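You operate a simulated robot arm through the tools that you are given. There is no shell and no other tool.

You run a simulated two-armed robot. Do the job below in one go: nothing can be reset, and whatever is moved stays where it is left.

TASK
File the rust off the green drum's lid, tighten its band and cap it.
Fine: file back; band screw in to its stop; yellow cap snug. Set down upright: block file. What is to be rubbed or washed off counts as gone when no trace of it is left.

It is judged by the outcome, as a careful person would: the job done as asked, and still so three seconds after it is handed in. It fails if anything else is knocked over, pushed out of place, dropped, spilled or broken. Lids that push on must go on centred and level and be pressed home; caps that screw on are set level and turned clockwise until they are tight.

THE ROBOT
Two 7-joint arms with two-finger parallel grippers on one trunk that stands fixed in place. Base frame: the origin is at the foot of the trunk, x ahead of it, y to its left, z up; the work surface is at about z = 0.7. Readings come in m, rad, newtons and seconds.
The left shoulder is at [0.07, 0.133, 1.276], the right one opposite. With the tool pointing down near the work surface each hand reaches from about 0.1 to 0.56 m from the base axis, measured 20 degrees to its own side. Payload 1.57 kg a hand.
Tool frame (each hand has its own): the origin (TCP) lies between the finger pads and is the grasp point; the fingertips stand 0.03 m ahead of it; z points along the fingers, y is the line along which they close. The gripper opens to 0.08 m. The fingers are 0.017 m wide and 0.012 m thick; the gripper's body (0.04 by 0.082 m) begins 0.08 m behind the TCP.
Orientation is told as [roll, pitch, yaw] about the base's x, y, z axes, in that order, counted from this pose: with the fingers straight down and closing along the base's y, the tool's x points along the base's -x, its y along +y and its z along -z.

THE INTERFACE
- The arms move only by the tool drive_tool. It takes "left_moves", "right_moves" or both (then of equal length, played together; a hand with none holds still); each is a list of rows, each a list of 3 entries, a list of its own where there are three numbers: the shift along the tool's x, y, z in units of 100 mm (1.0 is 100 mm), then the turn, a rotation vector about the tool's x, y, z in units of 90 degrees (1.0 is 90 degrees), then the closure, from 0 (fully open) to 1 (shut). In form: [[[tx, ty, tz], [rx, ry, rz], grip], ...]. A call has 1 to 20 rows; each row is the pose to reach, as a shift and turn from the pose commanded when the call began, along the tool's axes at that moment. A call with a number of a shift or a turn outside -1 to 1 is refused whole. Rows are played at 5 a second. More than 0.05 m and 0.15 rad between two rows, or a gripper value outside its range, and nothing of the call is played. Where a pose cannot be reached the arm comes as near as it can. A force on the tool above 40 N (or 10 N above the force at the start of the call, whichever is more), or a blocked arm, ends the call early, and 0.2 s more pass. The fingers move at their own pace (about 0.153 m/s each) and stop on an object; they squeeze with about 31 N. The grip force told is the motor's: it shows also when the fingers shut on nothing. Time passes only in rows, and 0.2 s behind the last, so rows that repeat a pose let the fingers close. The reply holds the time, the measured pose of the TCP, the force on the tool along the base axes, the opening and the grip force, in the units named above and with some noise, with the torque about the TCP (base axes, N m) and any sound that the robot's microphone picked up.
- Cameras (640 x 400 px; columns grow to the right, rows downward): "scene" is now at [0.1126, -0.0571, 1.4968]; the picture's right is [-0.68, -0.74, 0.00], its down [-0.47, 0.43, -0.77] and it looks along [0.57, -0.52, -0.64] (base axes); focal length 310 px, centre (320, 200). "left" rides on the left gripper at [0.072, 0.007, -0.122] in its tool frame; the picture's right is [-0.09, 1.00, 0.00], its down [-0.84, -0.08, -0.54] and it looks along [-0.54, -0.05, 0.84] (tool axes); focal length 238 px, centre (320, 200). "right" rides on the right gripper at [0.072, -0.007, -0.122] in its tool frame; the picture's right is [0.09, 1.00, 0.00], its down [-0.84, 0.08, -0.54] and it looks along [-0.54, 0.05, 0.84] (tool axes); focal length 238 px, centre (320, 200). There is no depth. A picture from a camera that has moved, and an enlarged one, comes with that camera's place and axes in the base frame and with its lens.
- snapshot(camera): a new picture of that camera. The clock stands still meanwhile.
- lift_body(by): slides the trunk up (or, below 0, down) by that many m; the arms and the scene camera ride with it, the base frame stays. It gives what a move gives, with no picture.
- pan_tilt(pan, tilt): turns the head with the scene camera to pan (to the left, within 1.501 rad either way) and tilt (down, from -0.506 to 1.204), counted from straight ahead of the robot. It gives what a move gives.
- zoom(camera, box): a new picture of the part [left, top, right, bottom] of that camera's present view, enlarged. The clock stands still meanwhile.
- job_done(): hands the job in; it is judged then, once.

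Places have to be worked out from the pictures, the camera data and where the tool is seen. Open the grippers and draw the arms clear of the work before you hand the job in, unless the task says otherwise.

The tools are called after "Emit:" as name(argument=value, ...) on one line, values as JSON. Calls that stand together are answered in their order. drive_tool: Moves the arms, as the interface text tells. Its arguments: {"type":"object","properties":{"left_moves":{"type":"array","items":{"type":"array"}},"right_moves":{"type":"array","items":{"type":"array"}}},"required":[]} The other tools are called the same way: lift_body (by) moves the trunk up or down; pan_tilt (pan, tilt) turns the head that bears the scene camera; snapshot (camera) takes a picture; zoom (camera, box) takes an enlarged picture of a part of a camera's view; job_done () hands the job in.

At the start:

```text
time_s: 0.0
left_tool_pos: [0.4474, -0.0535, 1.2407]
left_tcp_rot: [0.001, 0.001, 0.003]
left_ft_force: [0.2, 0.4, 0.3]
left_torque: [0.03, 0.04, 0.01]
left_gripper_width: 0.0801
left_finger_force: 0.0
right_tool_pos: [0.3152, -0.429, 1.2919]
right_tcp_rot: [0.0, -0.001, 0.0]
right_ft_force: [-0.1, -0.5, -0.2]
right_torque: [-0.02, -0.01, 0.0]
right_gripper_width: 0.08
right_finger_force: 0.1
trunk travel left (down, up): [-0.85, 0.09]
head pan, tilt (commanded): [-0.745, 0.688]
```

scene: 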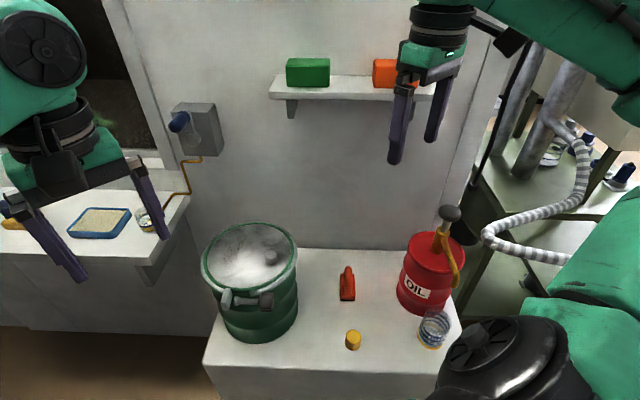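
right: 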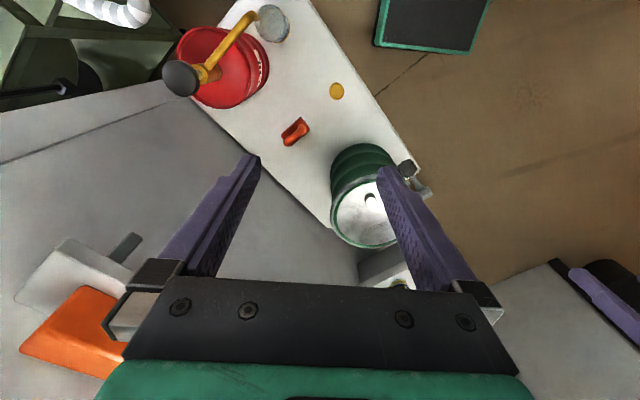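
left: 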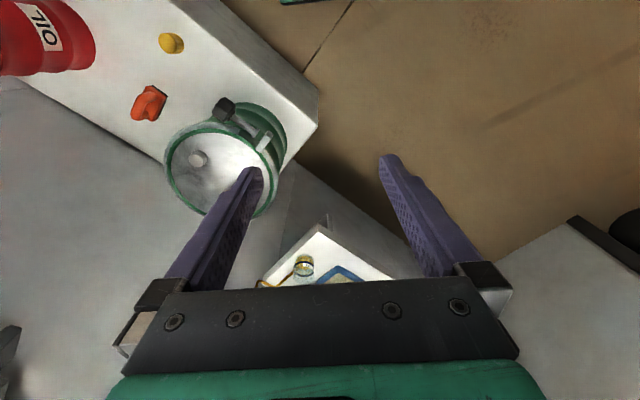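

I start by looking closely at the scene: the green drum with its lid and band, the file, the yellow cap. I zoom in on these parts.

Emit:
zoom(camera="scene", box=[190, 210, 320, 350])

Emit:
zoom(camera="scene", box=[310, 200, 480, 370])

Emit:
zoom(camera="scene", box=[0, 90, 230, 270])

Emit:
zoom(camera="scene", box=[260, 40, 460, 130])

```text
2.86 times, centred on (255, 280) of scene
camera zoom: at [0.1126, -0.0571, 1.4968], right [-0.68, -0.74, 0.0], down [-0.47, 0.43, -0.77], along [0.57, -0.52, -0.64], focal length 886 px, centre (506, -29)
```

zoom: 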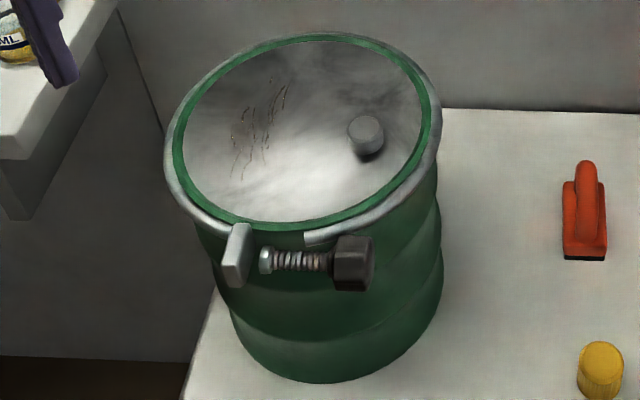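

```text
2.35 times, centred on (395, 285) of scene
camera zoom: at [0.1126, -0.0571, 1.4968], right [-0.68, -0.74, 0.0], down [-0.47, 0.43, -0.77], along [0.57, -0.52, -0.64], focal length 730 px, centre (144, 0)
```

zoom: 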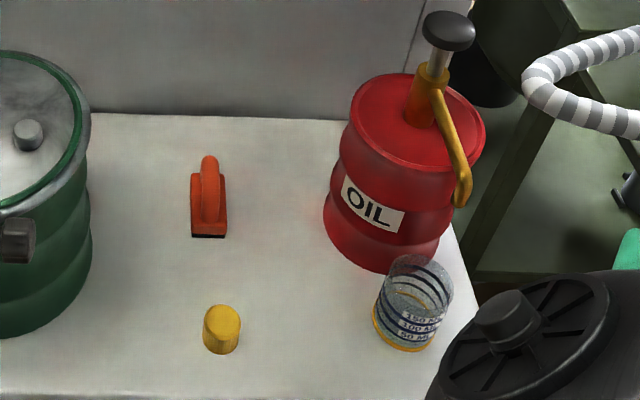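

```text
2.22 times, centred on (115, 180) of scene
camera zoom: at [0.1126, -0.0571, 1.4968], right [-0.68, -0.74, 0.0], down [-0.47, 0.43, -0.77], along [0.57, -0.52, -0.64], focal length 689 px, centre (776, 244)
```

zoom: 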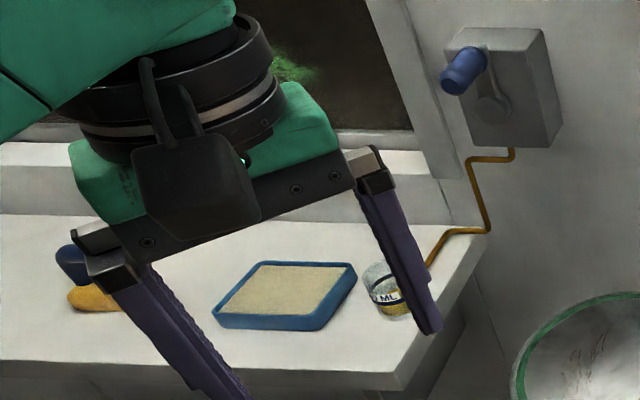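

```text
3.20 times, centred on (360, 85) of scene
camera zoom: at [0.1126, -0.0571, 1.4968], right [-0.68, -0.74, 0.0], down [-0.47, 0.43, -0.77], along [0.57, -0.52, -0.64], focal length 992 px, centre (192, 568)
```

zoom: 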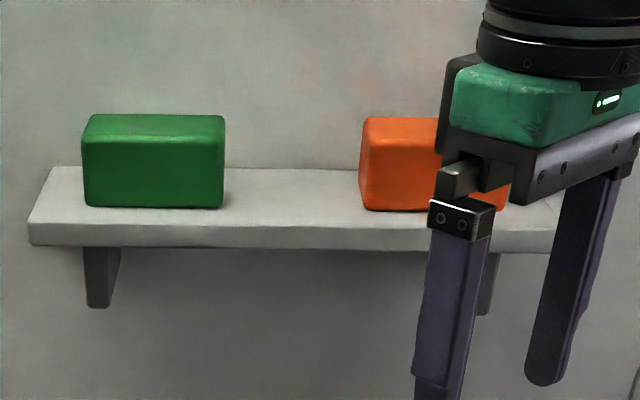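

The triangulated spout on the lid comes out near (0.528,-0.289,0.95), the file near (0.457,-0.485) and the yellow cap near (0.34,-0.38). I zoom in more for the details of the spout, the band screw, the file and the cap.

Emit:
zoom(camera="scene", box=[240, 235, 290, 266])

Emit:
zoom(camera="scene", box=[215, 280, 279, 320])

Emit:
zoom(camera="scene", box=[325, 255, 373, 305])

Emit:
zoom(camera="scene", box=[335, 320, 371, 355])

Emit:
zoom(camera="left", box=[150, 80, 300, 220])

Emit:
zoom(camera="right", box=[260, 60, 460, 260])

```text
12.80 times, centred on (265, 250) of scene
camera zoom: at [0.1126, -0.0571, 1.4968], right [-0.68, -0.74, 0.0], down [-0.47, 0.43, -0.77], along [0.57, -0.52, -0.64], focal length 3969 px, centre (1024, -446)
```

zoom: 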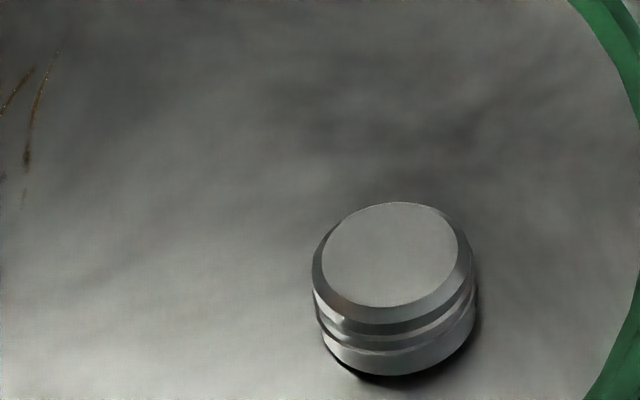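

```text
10.00 times, centred on (247, 300) of scene
camera zoom: at [0.1126, -0.0571, 1.4968], right [-0.68, -0.74, 0.0], down [-0.47, 0.43, -0.77], along [0.57, -0.52, -0.64], focal length 3101 px, centre (1050, -800)
```

zoom: 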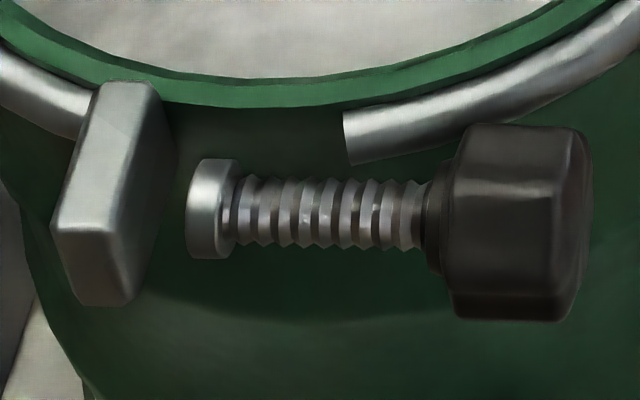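

```text
8.00 times, centred on (349, 280) of scene
camera zoom: at [0.1126, -0.0571, 1.4968], right [-0.68, -0.74, 0.0], down [-0.47, 0.43, -0.77], along [0.57, -0.52, -0.64], focal length 2480 px, centre (88, -440)
```

zoom: 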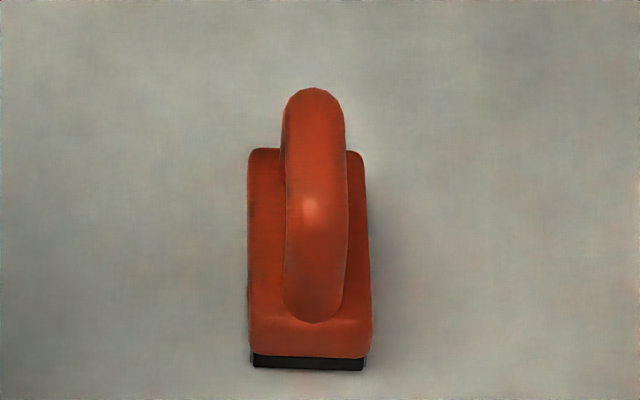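

```text
11.43 times, centred on (353, 338) of scene
camera zoom: at [0.1126, -0.0571, 1.4968], right [-0.68, -0.74, 0.0], down [-0.47, 0.43, -0.77], along [0.57, -0.52, -0.64], focal length 3544 px, centre (-57, -1371)
```

zoom: 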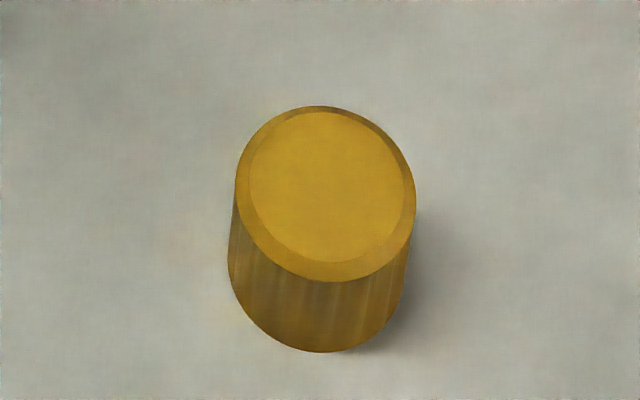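

```text
2.86 times, centred on (225, 150) of left
camera zoom: at [0.374, -0.0459, 1.3624], right [0.09, 1.0, 0.0], down [0.84, -0.08, 0.54], along [0.54, -0.05, -0.84], focal length 681 px, centre (591, 343)
```

zoom: 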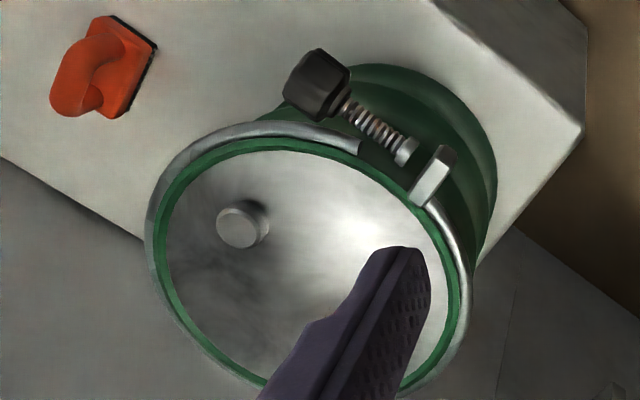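

```text
2.00 times, centred on (360, 160) of right
camera zoom: at [0.2433, -0.4365, 1.4129], right [-0.09, 1.0, 0.0], down [0.84, 0.08, 0.54], along [0.54, 0.05, -0.84], focal length 477 px, centre (240, 280)
```

zoom: 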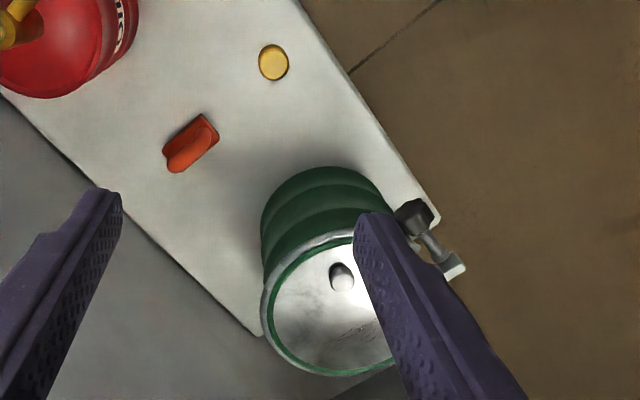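

The rust streaks lie on the far-left part of the lid (about (0.58..0.64, -0.19..-0.28)), the screw head is on the near side with its head facing the robot's right, and the file points along the camera's view (yaw about -0.74). I first move the left arm aside and start bringing the right hand toward the file, turning it to the file's direction.

Emit:
drive_tool(left_moves=[[[0.1, 0.17, 0], [0, 0, 0], 0], [[0.2, 0.33, 0], [0, 0, 0], 0], [[0.3, 0.5, 0], [0, 0, 0], 0], [[0.4, 0.67, 0], [0, 0, 0], 0], [[0.5, 0.83, 0], [0, 0, 0], 0], [[0.6, 1.0, 0], [0, 0, 0], 0]], right_moves=[[[-0.12, -0.05, 0.16], [0, 0, 0.08], 0], [[-0.24, -0.1, 0.33], [0, 0, 0.16], 0], [[-0.36, -0.15, 0.5], [0, 0, 0.24], 0], [[-0.48, -0.2, 0.66], [0, 0, 0.32], 0], [[-0.6, -0.25, 0.83], [0, 0, 0.4], 0], [[-0.7, -0.3, 1.0], [0, 0, 0.474], 0]])

```text
time_s: 1.4
left_tool_pos: [0.3872, 0.0482, 1.2416]
left_tcp_rot: [-0.001, 0.001, 0.004]
left_ft_force: [0.3, -0.5, -0.5]
left_torque: [-0.07, 0.03, 0.01]
left_gripper_width: 0.0799
left_finger_force: 0.0
right_tool_pos: [0.3848, -0.4591, 1.1912]
right_tcp_rot: [0.001, 0.0, -0.745]
right_ft_force: [-0.1, -0.9, 0.1]
right_torque: [0.03, 0.04, 0.03]
right_gripper_width: 0.0799
right_finger_force: 0.0
trunk travel left (down, up): [-0.85, 0.09]
head pan, tilt (commanded): [-0.745, 0.688]
```

Both arms track as commanded. I continue to just above the file and further clear the left arm.

Emit:
drive_tool(left_moves=[[[0.1, 0.17, 0], [0, 0, 0], 0], [[0.2, 0.33, 0], [0, 0, 0], 0], [[0.3, 0.5, 0], [0, 0, 0], 0], [[0.4, 0.67, 0], [0, 0, 0], 0], [[0.5, 0.83, 0], [0, 0, 0], 0], [[0.6, 1.0, 0], [0, 0, 0], 0]], right_moves=[[[-0.12, 0.05, 0.16], [0, 0, 0], 0], [[-0.24, 0.1, 0.33], [0, 0, 0], 0], [[-0.36, 0.15, 0.5], [0, 0, 0], 0], [[-0.48, 0.2, 0.66], [0, 0, 0], 0], [[-0.6, 0.25, 0.83], [0, 0, 0], 0], [[-0.7, 0.3, 1.0], [0, 0, 0], 0]])

Emit:
snapshot(camera="scene")

Emit:
snapshot(camera="right")

```text
time_s: 2.8
left_tool_pos: [0.3265, 0.1479, 1.24]
left_tcp_rot: [-0.002, -0.001, 0.002]
left_ft_force: [-0.4, -0.6, -0.2]
left_torque: [-0.01, 0.0, 0.0]
left_gripper_width: 0.0801
left_finger_force: 0.0
right_tool_pos: [0.4568, -0.4834, 1.0904]
right_tcp_rot: [0.0, 0.0, -0.744]
right_ft_force: [-0.2, 0.1, -0.6]
right_torque: [0.0, -0.01, -0.02]
right_gripper_width: 0.0801
right_finger_force: 0.2
trunk travel left (down, up): [-0.85, 0.09]
head pan, tilt (commanded): [-0.745, 0.688]
```

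```text
taken
camera scene: at [0.1128, -0.0561, 1.4968], right [-0.68, -0.74, 0.0], down [-0.47, 0.43, -0.77], along [0.57, -0.52, -0.63], focal length 310 px, centre (320, 200)
```

scene: 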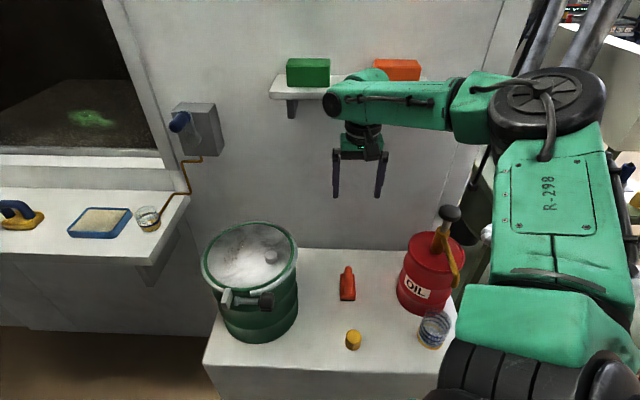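

```text
taken
camera right: at [0.3997, -0.4407, 1.2126], right [0.61, 0.79, 0.0], down [0.67, -0.51, 0.54], along [0.43, -0.33, -0.84], focal length 238 px, centre (320, 200)
```

right: 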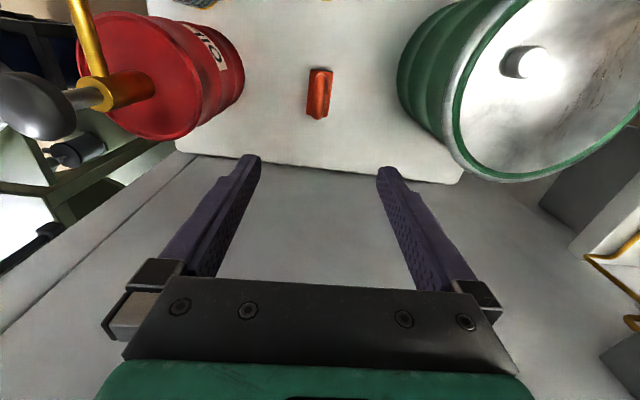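

There's a second handled tool (yellow with blue handle) on the left shelf; I need to check which one is the file. I zoom on both.

Emit:
zoom(camera="scene", box=[0, 180, 80, 240])

Emit:
zoom(camera="scene", box=[60, 180, 200, 270])

Emit:
zoom(camera="right", box=[280, 50, 360, 130])

Emit:
zoom(camera="right", box=[440, 0, 640, 190])

```text
6.67 times, centred on (40, 210) of scene
camera zoom: at [0.1128, -0.0561, 1.4968], right [-0.68, -0.74, 0.0], down [-0.47, 0.43, -0.77], along [0.57, -0.52, -0.63], focal length 2067 px, centre (2187, 133)
```

zoom: 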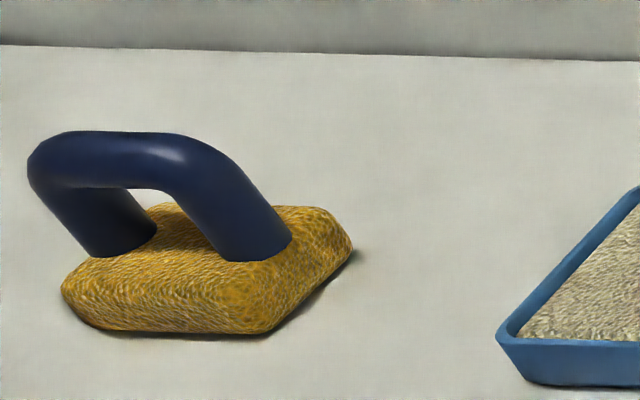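

```text
4.44 times, centred on (130, 225) of scene
camera zoom: at [0.1128, -0.0561, 1.4968], right [-0.68, -0.74, 0.0], down [-0.47, 0.43, -0.77], along [0.57, -0.52, -0.63], focal length 1378 px, centre (1164, 89)
```

zoom: 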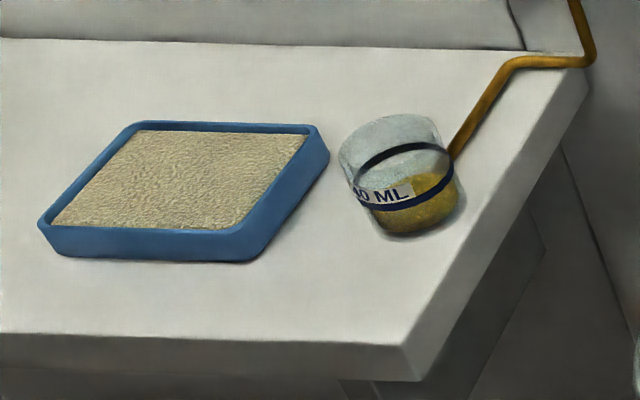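

```text
5.00 times, centred on (320, 90) of right
camera zoom: at [0.3997, -0.4407, 1.2126], right [0.61, 0.79, 0.0], down [0.67, -0.51, 0.54], along [0.43, -0.33, -0.84], focal length 1192 px, centre (320, 750)
```

zoom: 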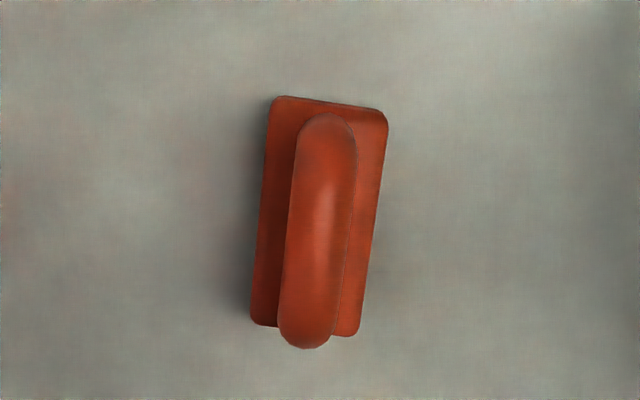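

```text
2.11 times, centred on (540, 95) of right
camera zoom: at [0.3997, -0.4407, 1.2126], right [0.61, 0.79, 0.0], down [0.67, -0.51, 0.54], along [0.43, -0.33, -0.84], focal length 502 px, centre (-143, 421)
```

zoom: 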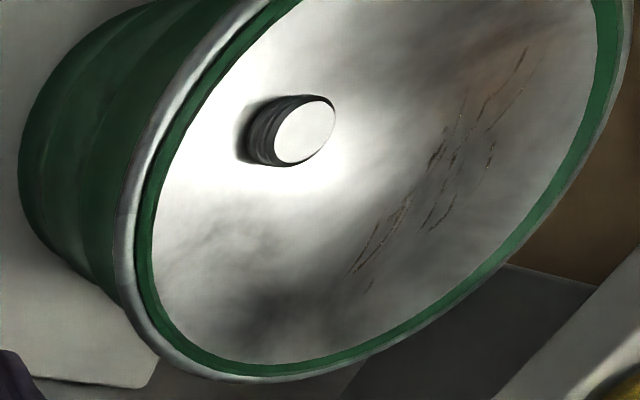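

The yellow/blue one is a scouring sponge, so the red block with the black base is the file: block about 0.080 x 0.043 m centred at (0.460,-0.488), axis yaw ≈ -0.77, handle top at z ≈ 0.765. I descend above it in steps while watching the elbow.

Emit:
drive_tool(right_moves=[[[-0.02, -0.01, 0.25], [0, 0, 0.005], 0], [[-0.04, -0.015, 0.5], [0, 0, 0.01], 0], [[-0.056, -0.018, 0.75], [0, 0, 0.0134], 0], [[-0.056, -0.018, 1.0], [0, 0, 0.0134], 0]])

Emit:
snapshot(camera="scene")

```text
time_s: 3.8
left_tool_pos: [0.3271, 0.1461, 1.2407]
left_tcp_rot: [-0.001, 0.0, 0.002]
left_ft_force: [0.7, 0.5, -0.1]
left_torque: [-0.05, -0.01, 0.0]
left_gripper_width: 0.0796
left_finger_force: 0.2
right_tool_pos: [0.4602, -0.4885, 0.9909]
right_tcp_rot: [0.004, 0.0, -0.766]
right_ft_force: [0.6, -0.7, 0.1]
right_torque: [0.03, 0.03, 0.02]
right_gripper_width: 0.0799
right_finger_force: 0.1
trunk travel left (down, up): [-0.85, 0.09]
head pan, tilt (commanded): [-0.745, 0.688]
```

```text
taken
camera scene: at [0.1132, -0.0575, 1.4967], right [-0.68, -0.74, 0.0], down [-0.47, 0.43, -0.77], along [0.57, -0.52, -0.64], focal length 310 px, centre (320, 200)
```

scene: 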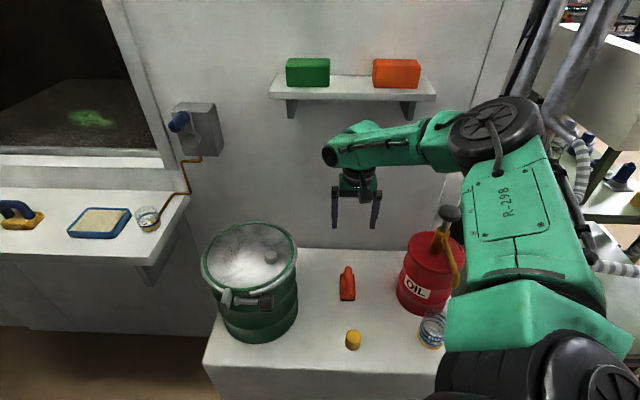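

The elbow (about (0.22,-0.43,1.33)) stays well clear of the oil pump knob (about (0.31,-0.66,1.0)). The reach works out near its limit at table level, so I lower the trunk by 0.12 m, which keeps the hand above the file.

Emit:
lift_body(by=-0.12)

Emit:
snapshot(camera="scene")

Emit:
snapshot(camera="right")

```text
time_s: 5.3
left_tool_pos: [0.326, 0.1469, 1.1206]
left_tcp_rot: [0.002, 0.001, 0.002]
left_ft_force: [-0.7, 0.3, -0.4]
left_torque: [0.02, 0.01, 0.01]
left_gripper_width: 0.08
left_finger_force: 0.1
right_tool_pos: [0.4588, -0.4886, 0.8714]
right_tcp_rot: [0.002, -0.001, -0.767]
right_ft_force: [0.5, -0.8, 1.0]
right_torque: [0.01, 0.02, 0.0]
right_gripper_width: 0.0799
right_finger_force: 0.0
trunk travel left (down, up): [-0.73, 0.21]
head pan, tilt (commanded): [-0.745, 0.688]
```

```text
taken
camera scene: at [0.1124, -0.0569, 1.3768], right [-0.68, -0.74, 0.0], down [-0.47, 0.43, -0.77], along [0.57, -0.52, -0.63], focal length 310 px, centre (320, 200)
```

scene: 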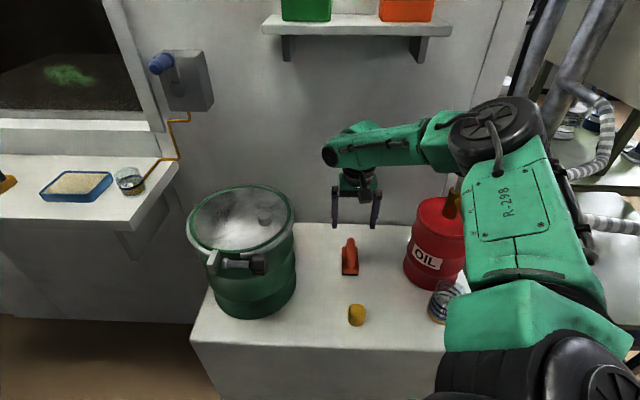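

```text
taken
camera right: at [0.4035, -0.4441, 0.9926], right [0.62, 0.78, 0.0], down [0.66, -0.52, 0.54], along [0.42, -0.34, -0.84], focal length 238 px, centre (320, 200)
```

right: 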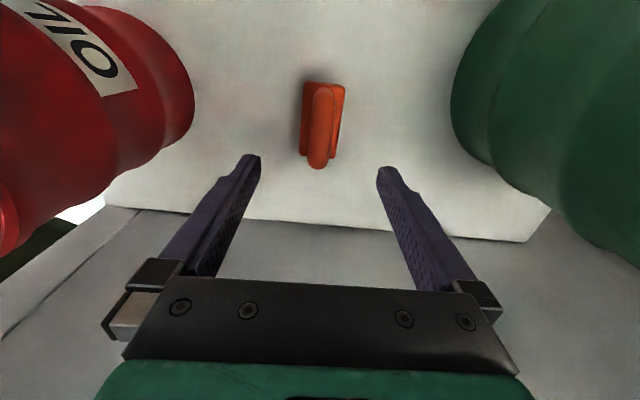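

The file sits between the fingers in view. I zoom for an exact check of position, angle and handle height before descending.

Emit:
zoom(camera="right", box=[280, 65, 376, 180])

Emit:
zoom(camera="scene", box=[325, 225, 375, 285])

```text
3.48 times, centred on (328, 122) of right
camera zoom: at [0.4035, -0.4441, 0.9926], right [0.62, 0.78, 0.0], down [0.66, -0.52, 0.54], along [0.42, -0.34, -0.84], focal length 829 px, centre (292, 470)
```

zoom: 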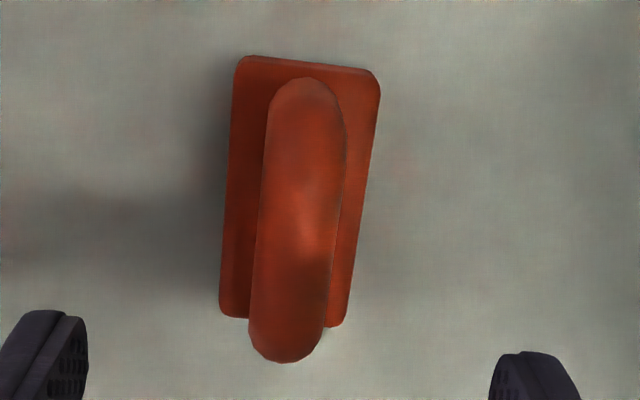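

```text
6.67 times, centred on (350, 255) of scene
camera zoom: at [0.1124, -0.0569, 1.3768], right [-0.68, -0.74, 0.0], down [-0.47, 0.43, -0.77], along [0.57, -0.52, -0.63], focal length 2067 px, centre (120, -167)
```

zoom: 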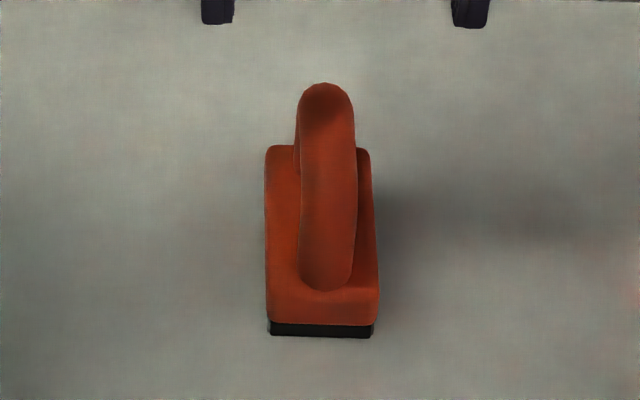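

Refined: file centre (0.461,-0.489), yaw -0.773, handle top near z ≈ 0.775. I lower 0.08 m with open fingers and look again.

Emit:
drive_tool(right_moves=[[[-0.014, 0.013, 0.2], [0, 0, 0.004], 0], [[-0.014, 0.013, 0.4], [0, 0, 0.004], 0], [[-0.014, 0.013, 0.6], [0, 0, 0.004], 0], [[-0.014, 0.013, 0.8], [0, 0, 0.004], 0]])

Emit:
snapshot(camera="right")

Emit:
zoom(camera="scene", box=[310, 190, 400, 290])

```text
time_s: 6.3
left_tool_pos: [0.3263, 0.1476, 1.1203]
left_tcp_rot: [-0.001, 0.0, 0.002]
left_ft_force: [0.0, 0.3, 0.1]
left_torque: [-0.04, 0.04, 0.02]
left_gripper_width: 0.0802
left_finger_force: 0.1
right_tool_pos: [0.4616, -0.4895, 0.8308]
right_tcp_rot: [0.001, 0.001, -0.772]
right_ft_force: [0.0, -0.1, 0.0]
right_torque: [0.03, -0.02, -0.01]
right_gripper_width: 0.0798
right_finger_force: 0.0
right hand out of reach, approached as far as the arm can: row 3, 4
trunk travel left (down, up): [-0.73, 0.21]
head pan, tilt (commanded): [-0.745, 0.688]
```

```text
taken
camera right: at [0.4055, -0.4439, 0.9524], right [0.63, 0.78, 0.0], down [0.65, -0.53, 0.54], along [0.42, -0.34, -0.84], focal length 238 px, centre (320, 200)
```

right: 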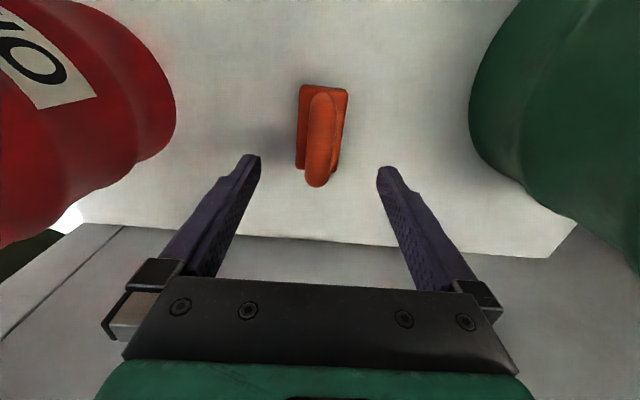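

```text
4.00 times, centred on (355, 240) of scene
camera zoom: at [0.1126, -0.0573, 1.3768], right [-0.68, -0.74, 0.0], down [-0.47, 0.43, -0.77], along [0.57, -0.52, -0.64], focal length 1240 px, centre (180, 40)
```

zoom: 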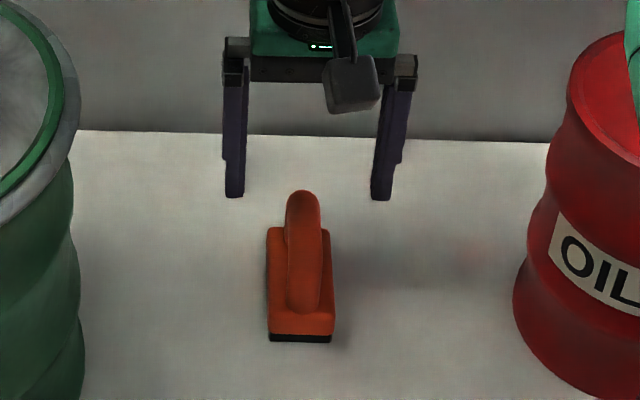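

The arm hit its reach limit at z 0.83 (about 0.53 m horizontal from the shoulder with the tool vertical), and the rust is a bit further out still. So I will tilt the tool 20° outward about its y axis (fingers pointing away from the robot) and hold the file that way for both picking and filing.

Emit:
drive_tool(right_moves=[[[0, 0, 0], [0, -0.06, 0], 0], [[0, 0, 0], [0, -0.12, 0], 0], [[0, 0, 0], [0, -0.18, 0], 0], [[0, 0, 0], [0, -0.222, 0], 0], [[0, 0, 0], [0, -0.222, 0], 0]])

Emit:
snapshot(camera="right")

Emit:
snapshot(camera="scene")

```text
time_s: 7.5
left_tool_pos: [0.3274, 0.146, 1.1204]
left_tcp_rot: [0.0, 0.0, 0.003]
left_ft_force: [0.5, -0.3, 0.0]
left_torque: [0.0, 0.04, -0.01]
left_gripper_width: 0.0802
left_finger_force: 0.1
right_tool_pos: [0.4605, -0.4889, 0.8317]
right_tcp_rot: [-0.001, -0.349, -0.771]
right_ft_force: [0.3, -0.7, 0.0]
right_torque: [0.0, 0.0, -0.01]
right_gripper_width: 0.0799
right_finger_force: 0.0
trunk travel left (down, up): [-0.73, 0.21]
head pan, tilt (commanded): [-0.745, 0.688]
```

```text
taken
camera right: at [0.3787, -0.4174, 0.9206], right [0.63, 0.77, -0.03], down [0.48, -0.36, 0.8], along [0.6, -0.52, -0.61], focal length 238 px, centre (320, 200)
```

right: 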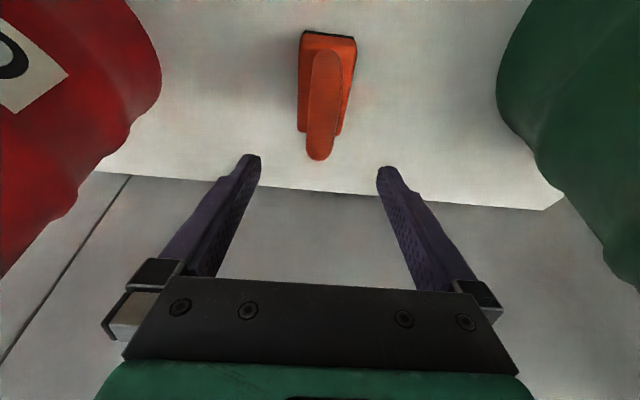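

```text
taken
camera scene: at [0.1129, -0.0569, 1.3768], right [-0.68, -0.74, 0.0], down [-0.47, 0.43, -0.77], along [0.57, -0.52, -0.64], focal length 310 px, centre (320, 200)
```

scene: 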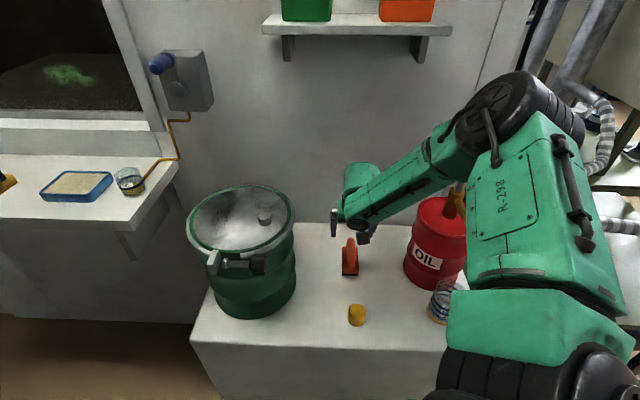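

The tilt is accurate. I judge the handle bar centre at z ≈ 0.767 with the block top near 0.73, so I lower straight down in base by 0.06 m to z ≈ 0.771, fingers open around the handle.

Emit:
drive_tool(right_moves=[[[0.068, 0, 0.188], [0, 0, 0], 0], [[0.137, 0, 0.376], [0, 0, 0], 0], [[0.205, 0, 0.564], [0, 0, 0], 0], [[0.205, 0, 0.564], [0, 0, 0], 0]])

Emit:
snapshot(camera="right")

Emit:
zoom(camera="scene", box=[310, 190, 400, 290])

```text
time_s: 8.5
left_tool_pos: [0.3267, 0.1468, 1.1208]
left_tcp_rot: [0.0, 0.001, 0.002]
left_ft_force: [-0.5, 0.7, -1.0]
left_torque: [-0.02, -0.03, -0.02]
left_gripper_width: 0.0799
left_finger_force: 0.1
right_tool_pos: [0.4608, -0.4883, 0.7702]
right_tcp_rot: [0.0, -0.347, -0.771]
right_ft_force: [-0.7, 0.4, 0.0]
right_torque: [0.01, 0.02, -0.02]
right_gripper_width: 0.0799
right_finger_force: 0.0
trunk travel left (down, up): [-0.73, 0.21]
head pan, tilt (commanded): [-0.745, 0.688]
```

```text
taken
camera right: at [0.3788, -0.4176, 0.8608], right [0.63, 0.77, -0.03], down [0.48, -0.36, 0.8], along [0.6, -0.52, -0.61], focal length 238 px, centre (320, 200)
```

right: 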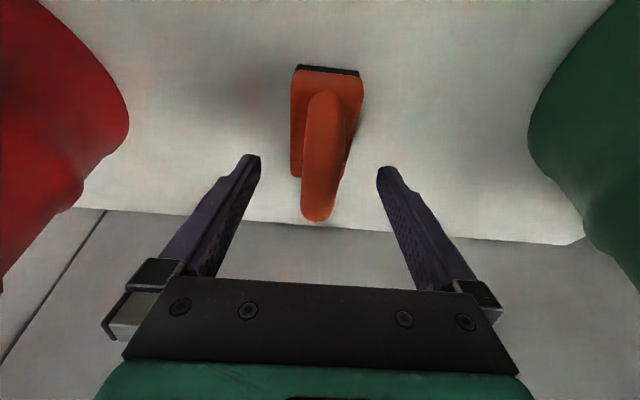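

```text
4.00 times, centred on (355, 240) of scene
camera zoom: at [0.1124, -0.0569, 1.3768], right [-0.68, -0.74, 0.0], down [-0.47, 0.43, -0.77], along [0.57, -0.52, -0.63], focal length 1240 px, centre (180, 40)
```

zoom: 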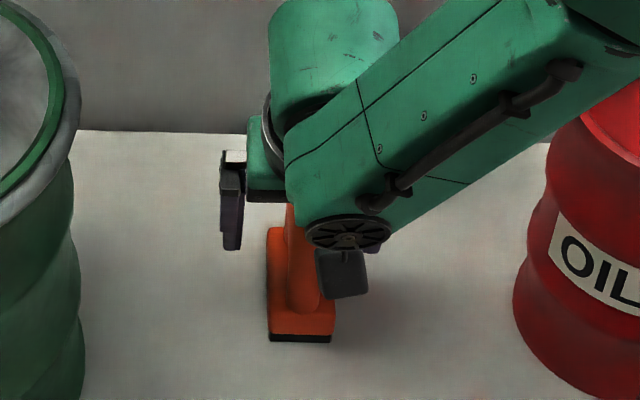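

The TCP projects right onto the handle bar, centred between the fingers. I close the gripper.

Emit:
drive_tool(right_moves=[[[0, 0, 0], [0, 0, 0], 0.5], [[0, 0, 0], [0, 0, 0], 1], [[0, 0, 0], [0, 0, 0], 1], [[0, 0, 0], [0, 0, 0], 1], [[0, 0, 0], [0, 0, 0], 1]])

Emit:
snapshot(camera="right")

```text
time_s: 9.7
left_tool_pos: [0.3258, 0.1474, 1.1211]
left_tcp_rot: [0.0, -0.002, 0.003]
left_ft_force: [0.7, -0.8, 0.8]
left_torque: [0.01, 0.02, -0.02]
left_gripper_width: 0.08
left_finger_force: 0.1
right_tool_pos: [0.4616, -0.4889, 0.7713]
right_tcp_rot: [-0.001, -0.35, -0.772]
right_ft_force: [0.2, 0.4, -0.1]
right_torque: [-0.01, -0.06, -0.03]
right_gripper_width: 0.0213
right_finger_force: 30.4
trunk travel left (down, up): [-0.73, 0.21]
head pan, tilt (commanded): [-0.745, 0.688]
```

```text
taken
camera right: at [0.3789, -0.4177, 0.8608], right [0.63, 0.77, -0.03], down [0.48, -0.36, 0.8], along [0.6, -0.52, -0.61], focal length 238 px, centre (320, 200)
```

right: 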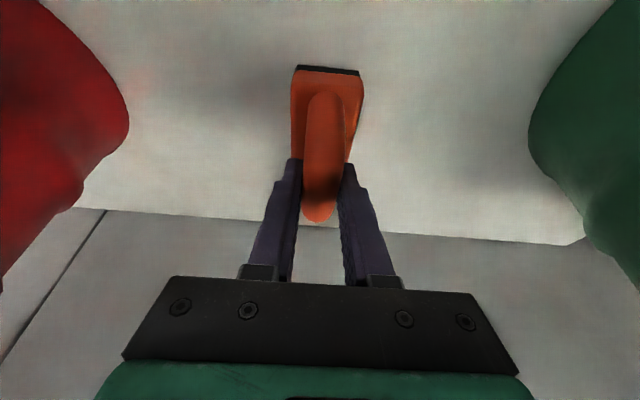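

The handle is held firmly (width 21 mm, 30 N). I lift the file straight up 0.1 m and check it stays level in the grip.

Emit:
drive_tool(right_moves=[[[-0.034, 0, -0.094], [0, 0, 0], 1], [[-0.085, 0, -0.235], [0, 0, 0], 1], [[-0.171, 0, -0.47], [0, 0, 0], 1], [[-0.257, 0, -0.705], [0, 0, 0], 1], [[-0.342, 0, -0.94], [0, 0, 0], 1]])

Emit:
snapshot(camera="scene")

Emit:
snapshot(camera="right")

```text
time_s: 10.9
left_tool_pos: [0.3254, 0.1468, 1.1204]
left_tcp_rot: [-0.001, 0.0, 0.001]
left_ft_force: [-0.1, 0.0, -0.4]
left_torque: [0.0, -0.02, -0.02]
left_gripper_width: 0.0802
left_finger_force: 0.0
right_tool_pos: [0.4608, -0.488, 0.872]
right_tcp_rot: [-0.001, -0.347, -0.772]
right_ft_force: [-0.5, -0.5, -1.8]
right_torque: [-0.04, -0.02, -0.04]
right_gripper_width: 0.0215
right_finger_force: 31.5
trunk travel left (down, up): [-0.73, 0.21]
head pan, tilt (commanded): [-0.745, 0.688]
```

```text
taken
camera scene: at [0.1123, -0.057, 1.3768], right [-0.68, -0.74, 0.0], down [-0.47, 0.43, -0.77], along [0.57, -0.52, -0.63], focal length 310 px, centre (320, 200)
```

scene: 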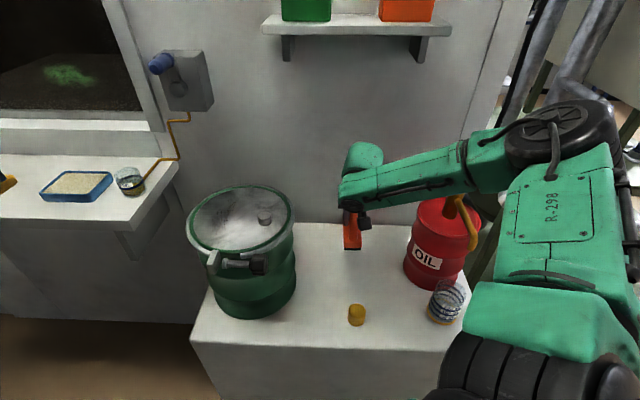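

```text
taken
camera right: at [0.3787, -0.417, 0.9613], right [0.63, 0.77, -0.03], down [0.49, -0.36, 0.79], along [0.6, -0.52, -0.61], focal length 238 px, centre (320, 200)
```

right: 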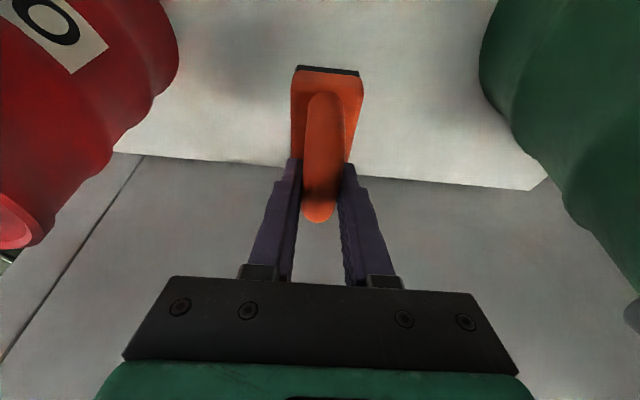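

File is held level and light (about 1.6 N). Before moving over the drum I zoom on the drum top in the scene view (now from a different camera height) to fix lid height and circle.

Emit:
zoom(camera="scene", box=[180, 175, 308, 255])

Emit:
zoom(camera="scene", box=[200, 240, 280, 290])

```text
5.00 times, centred on (244, 215) of scene
camera zoom: at [0.1123, -0.057, 1.3768], right [-0.68, -0.74, 0.0], down [-0.47, 0.43, -0.77], along [0.57, -0.52, -0.63], focal length 1550 px, centre (700, 125)
```

zoom: 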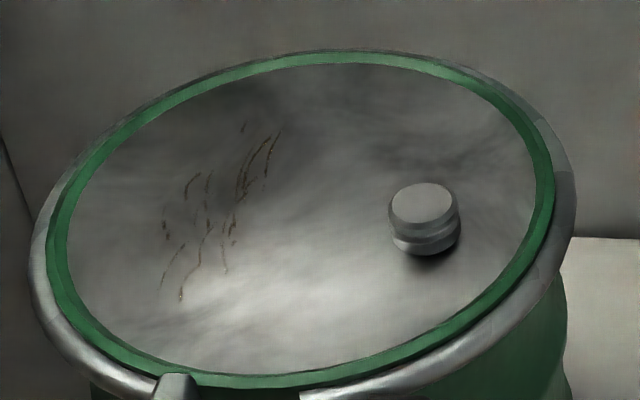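

```text
8.00 times, centred on (240, 265) of scene
camera zoom: at [0.1123, -0.057, 1.3768], right [-0.68, -0.74, 0.0], down [-0.47, 0.43, -0.77], along [0.57, -0.52, -0.63], focal length 2480 px, centre (960, -320)
```

zoom: 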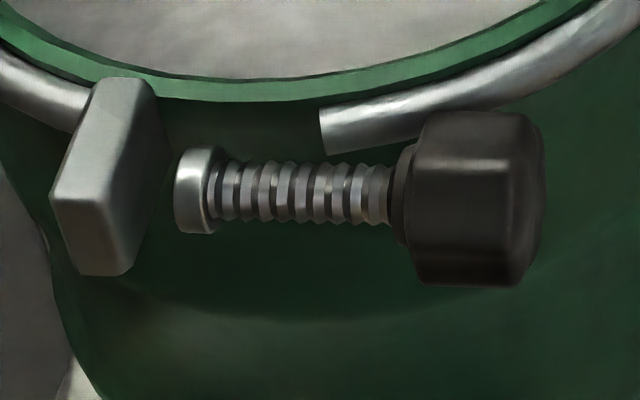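

From the two camera heights: neck top ≈ (0.530,-0.290,0.954), lid surface ≈ 0.937, lid centre ≈ (0.583,-0.260), rust centred ≈ (0.604,-0.236), about 0.11 x 0.04 m along the file's axis. I lift the file to z ≈ 1.07 first.

Emit:
drive_tool(right_moves=[[[-0.085, 0, -0.235], [0, 0, 0], 1], [[-0.171, 0, -0.47], [0, 0, 0], 1], [[-0.257, 0, -0.705], [0, 0, 0], 1], [[-0.342, 0, -0.94], [0, 0, 0], 1]])

Emit:
drive_tool(right_moves=[[[-0.085, 0, -0.235], [0, 0, 0], 1], [[-0.171, 0, -0.47], [0, 0, 0], 1], [[-0.257, 0, -0.705], [0, 0, 0], 1], [[-0.338, 0, -0.93], [0, 0, 0], 1]])

Emit:
drive_tool(right_moves=[[[0.057, 0.234, -0.02], [0, 0, 0], 1], [[0.115, 0.468, -0.041], [0, 0, 0], 1], [[0.172, 0.7, -0.062], [0, 0, 0], 1], [[0.229, 0.935, -0.083], [0, 0, 0], 1]])

Emit:
snapshot(camera="scene")

```text
time_s: 11.9
left_tool_pos: [0.3258, 0.1467, 1.1216]
left_tcp_rot: [0.0, 0.0, 0.004]
left_ft_force: [0.3, 0.7, 0.2]
left_torque: [0.0, -0.02, 0.03]
left_gripper_width: 0.0804
left_finger_force: 0.1
right_tool_pos: [0.4596, -0.4877, 0.973]
right_tcp_rot: [-0.001, -0.349, -0.77]
right_ft_force: [0.2, 0.1, -0.8]
right_torque: [0.01, -0.01, 0.0]
right_gripper_width: 0.0214
right_finger_force: 30.9
trunk travel left (down, up): [-0.73, 0.21]
head pan, tilt (commanded): [-0.745, 0.688]
```

```text
time_s: 12.9
left_tool_pos: [0.3273, 0.1475, 1.1202]
left_tcp_rot: [-0.001, 0.0, 0.001]
left_ft_force: [1.0, 0.7, -0.3]
left_torque: [0.0, 0.0, 0.01]
left_gripper_width: 0.0802
left_finger_force: 0.0
right_tool_pos: [0.4599, -0.487, 1.0712]
right_tcp_rot: [0.001, -0.349, -0.772]
right_ft_force: [0.2, 0.1, -1.9]
right_torque: [0.03, 0.01, 0.01]
right_gripper_width: 0.0211
right_finger_force: 31.0
trunk travel left (down, up): [-0.73, 0.21]
head pan, tilt (commanded): [-0.745, 0.688]
```

```text
time_s: 13.9
left_tool_pos: [0.3276, 0.1478, 1.1201]
left_tcp_rot: [-0.001, 0.002, 0.002]
left_ft_force: [0.1, 0.5, 0.0]
left_torque: [-0.04, 0.02, -0.01]
left_gripper_width: 0.0803
left_finger_force: 0.1
right_tool_pos: [0.5107, -0.403, 1.0704]
right_tcp_rot: [0.001, -0.347, -0.773]
right_ft_force: [0.4, -0.4, -2.2]
right_torque: [0.0, 0.0, -0.03]
right_gripper_width: 0.0211
right_finger_force: 31.1
trunk travel left (down, up): [-0.73, 0.21]
head pan, tilt (commanded): [-0.745, 0.688]
```

```text
taken
camera scene: at [0.114, -0.0559, 1.3767], right [-0.68, -0.74, 0.0], down [-0.47, 0.43, -0.77], along [0.57, -0.52, -0.64], focal length 310 px, centre (320, 200)
```

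scene: 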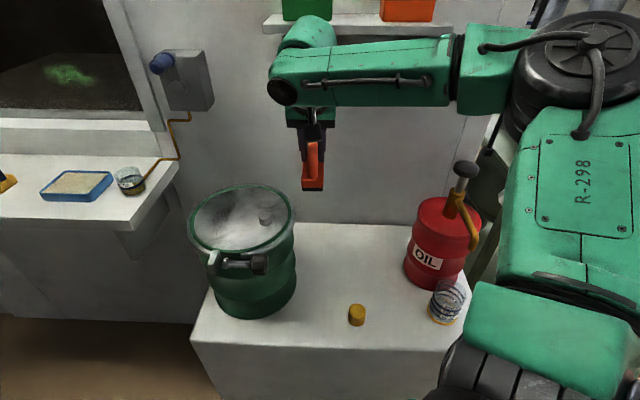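

The file is level and clear above the drum height. I continue with two more lateral moves to be above the rust patch.

Emit:
drive_tool(right_moves=[[[0.057, 0.234, -0.02], [0, 0, 0], 1], [[0.115, 0.468, -0.041], [0, 0, 0], 1], [[0.172, 0.7, -0.062], [0, 0, 0], 1], [[0.229, 0.935, -0.083], [0, 0, 0], 1]])

Emit:
drive_tool(right_moves=[[[0.057, 0.234, -0.02], [0, 0, 0], 1], [[0.115, 0.468, -0.041], [0, 0, 0], 1], [[0.172, 0.7, -0.062], [0, 0, 0], 1], [[0.229, 0.935, -0.083], [0, 0, 0], 1]])

Emit:
snapshot(camera="scene")

Emit:
snapshot(camera="right")

Emit:
snapshot(camera="left")

```text
time_s: 14.9
left_tool_pos: [0.3271, 0.1485, 1.1194]
left_tcp_rot: [-0.003, 0.001, 0.002]
left_ft_force: [0.0, -0.6, 0.6]
left_torque: [0.0, -0.04, 0.03]
left_gripper_width: 0.0798
left_finger_force: 0.1
right_tool_pos: [0.5589, -0.3179, 1.0704]
right_tcp_rot: [-0.002, -0.347, -0.77]
right_ft_force: [0.8, 0.7, -1.6]
right_torque: [-0.03, 0.01, 0.0]
right_gripper_width: 0.0214
right_finger_force: 30.8
trunk travel left (down, up): [-0.73, 0.21]
head pan, tilt (commanded): [-0.745, 0.688]
```

```text
time_s: 15.9
left_tool_pos: [0.3277, 0.1468, 1.1203]
left_tcp_rot: [-0.002, 0.002, 0.003]
left_ft_force: [0.2, 0.0, 0.4]
left_torque: [0.0, -0.01, 0.0]
left_gripper_width: 0.0798
left_finger_force: 0.0
right_tool_pos: [0.6013, -0.2377, 1.0683]
right_tcp_rot: [0.003, -0.349, -0.772]
right_ft_force: [0.5, 0.5, -2.4]
right_torque: [-0.02, 0.04, 0.05]
right_gripper_width: 0.0213
right_finger_force: 31.3
right hand out of reach, approached as far as the arm can: row 4
trunk travel left (down, up): [-0.73, 0.21]
head pan, tilt (commanded): [-0.745, 0.688]
```

```text
taken
camera scene: at [0.1141, -0.0564, 1.3767], right [-0.68, -0.74, 0.0], down [-0.47, 0.43, -0.77], along [0.57, -0.52, -0.64], focal length 310 px, centre (320, 200)
```

scene: 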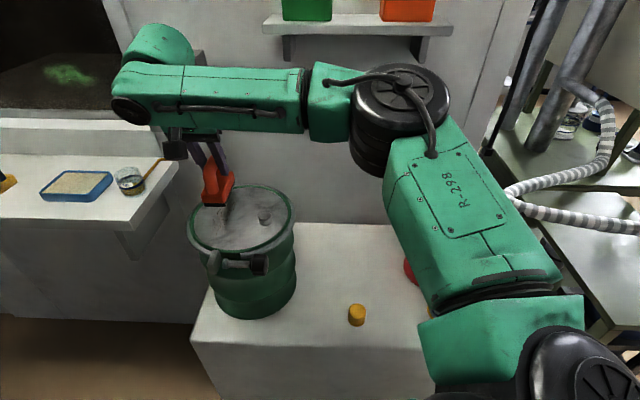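

```text
taken
camera right: at [0.5181, -0.1679, 1.1582], right [0.63, 0.77, -0.03], down [0.48, -0.36, 0.8], along [0.6, -0.52, -0.6], focal length 238 px, centre (320, 200)
```

right: 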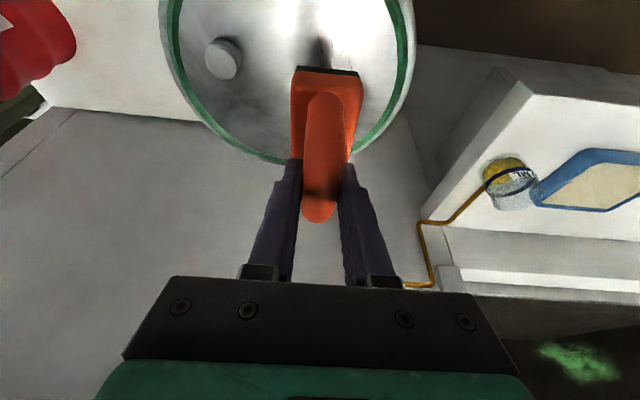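

```text
taken
camera left: at [0.2551, 0.1546, 1.2415], right [0.09, 1.0, 0.0], down [0.84, -0.08, 0.54], along [0.54, -0.05, -0.84], focal length 238 px, centre (320, 200)
```

left: 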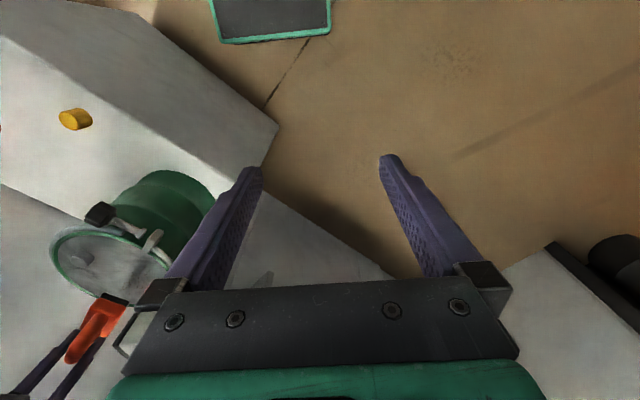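

The last row was at the reach limit at this height. I raise the trunk 0.1 m so the shoulder is level with the wrist, which gives more outward reach for the strokes.

Emit:
lift_body(by=0.1)

```text
time_s: 17.2
left_tool_pos: [0.3266, 0.1471, 1.2205]
left_tcp_rot: [0.001, -0.001, 0.003]
left_ft_force: [0.7, 0.5, -0.8]
left_torque: [0.04, 0.01, 0.04]
left_gripper_width: 0.0801
left_finger_force: 0.1
right_tool_pos: [0.598, -0.2395, 1.1699]
right_tcp_rot: [0.004, -0.35, -0.772]
right_ft_force: [-1.1, -0.2, -2.2]
right_torque: [-0.02, -0.03, 0.01]
right_gripper_width: 0.0215
right_finger_force: 30.7
trunk travel left (down, up): [-0.83, 0.11]
head pan, tilt (commanded): [-0.745, 0.688]
```

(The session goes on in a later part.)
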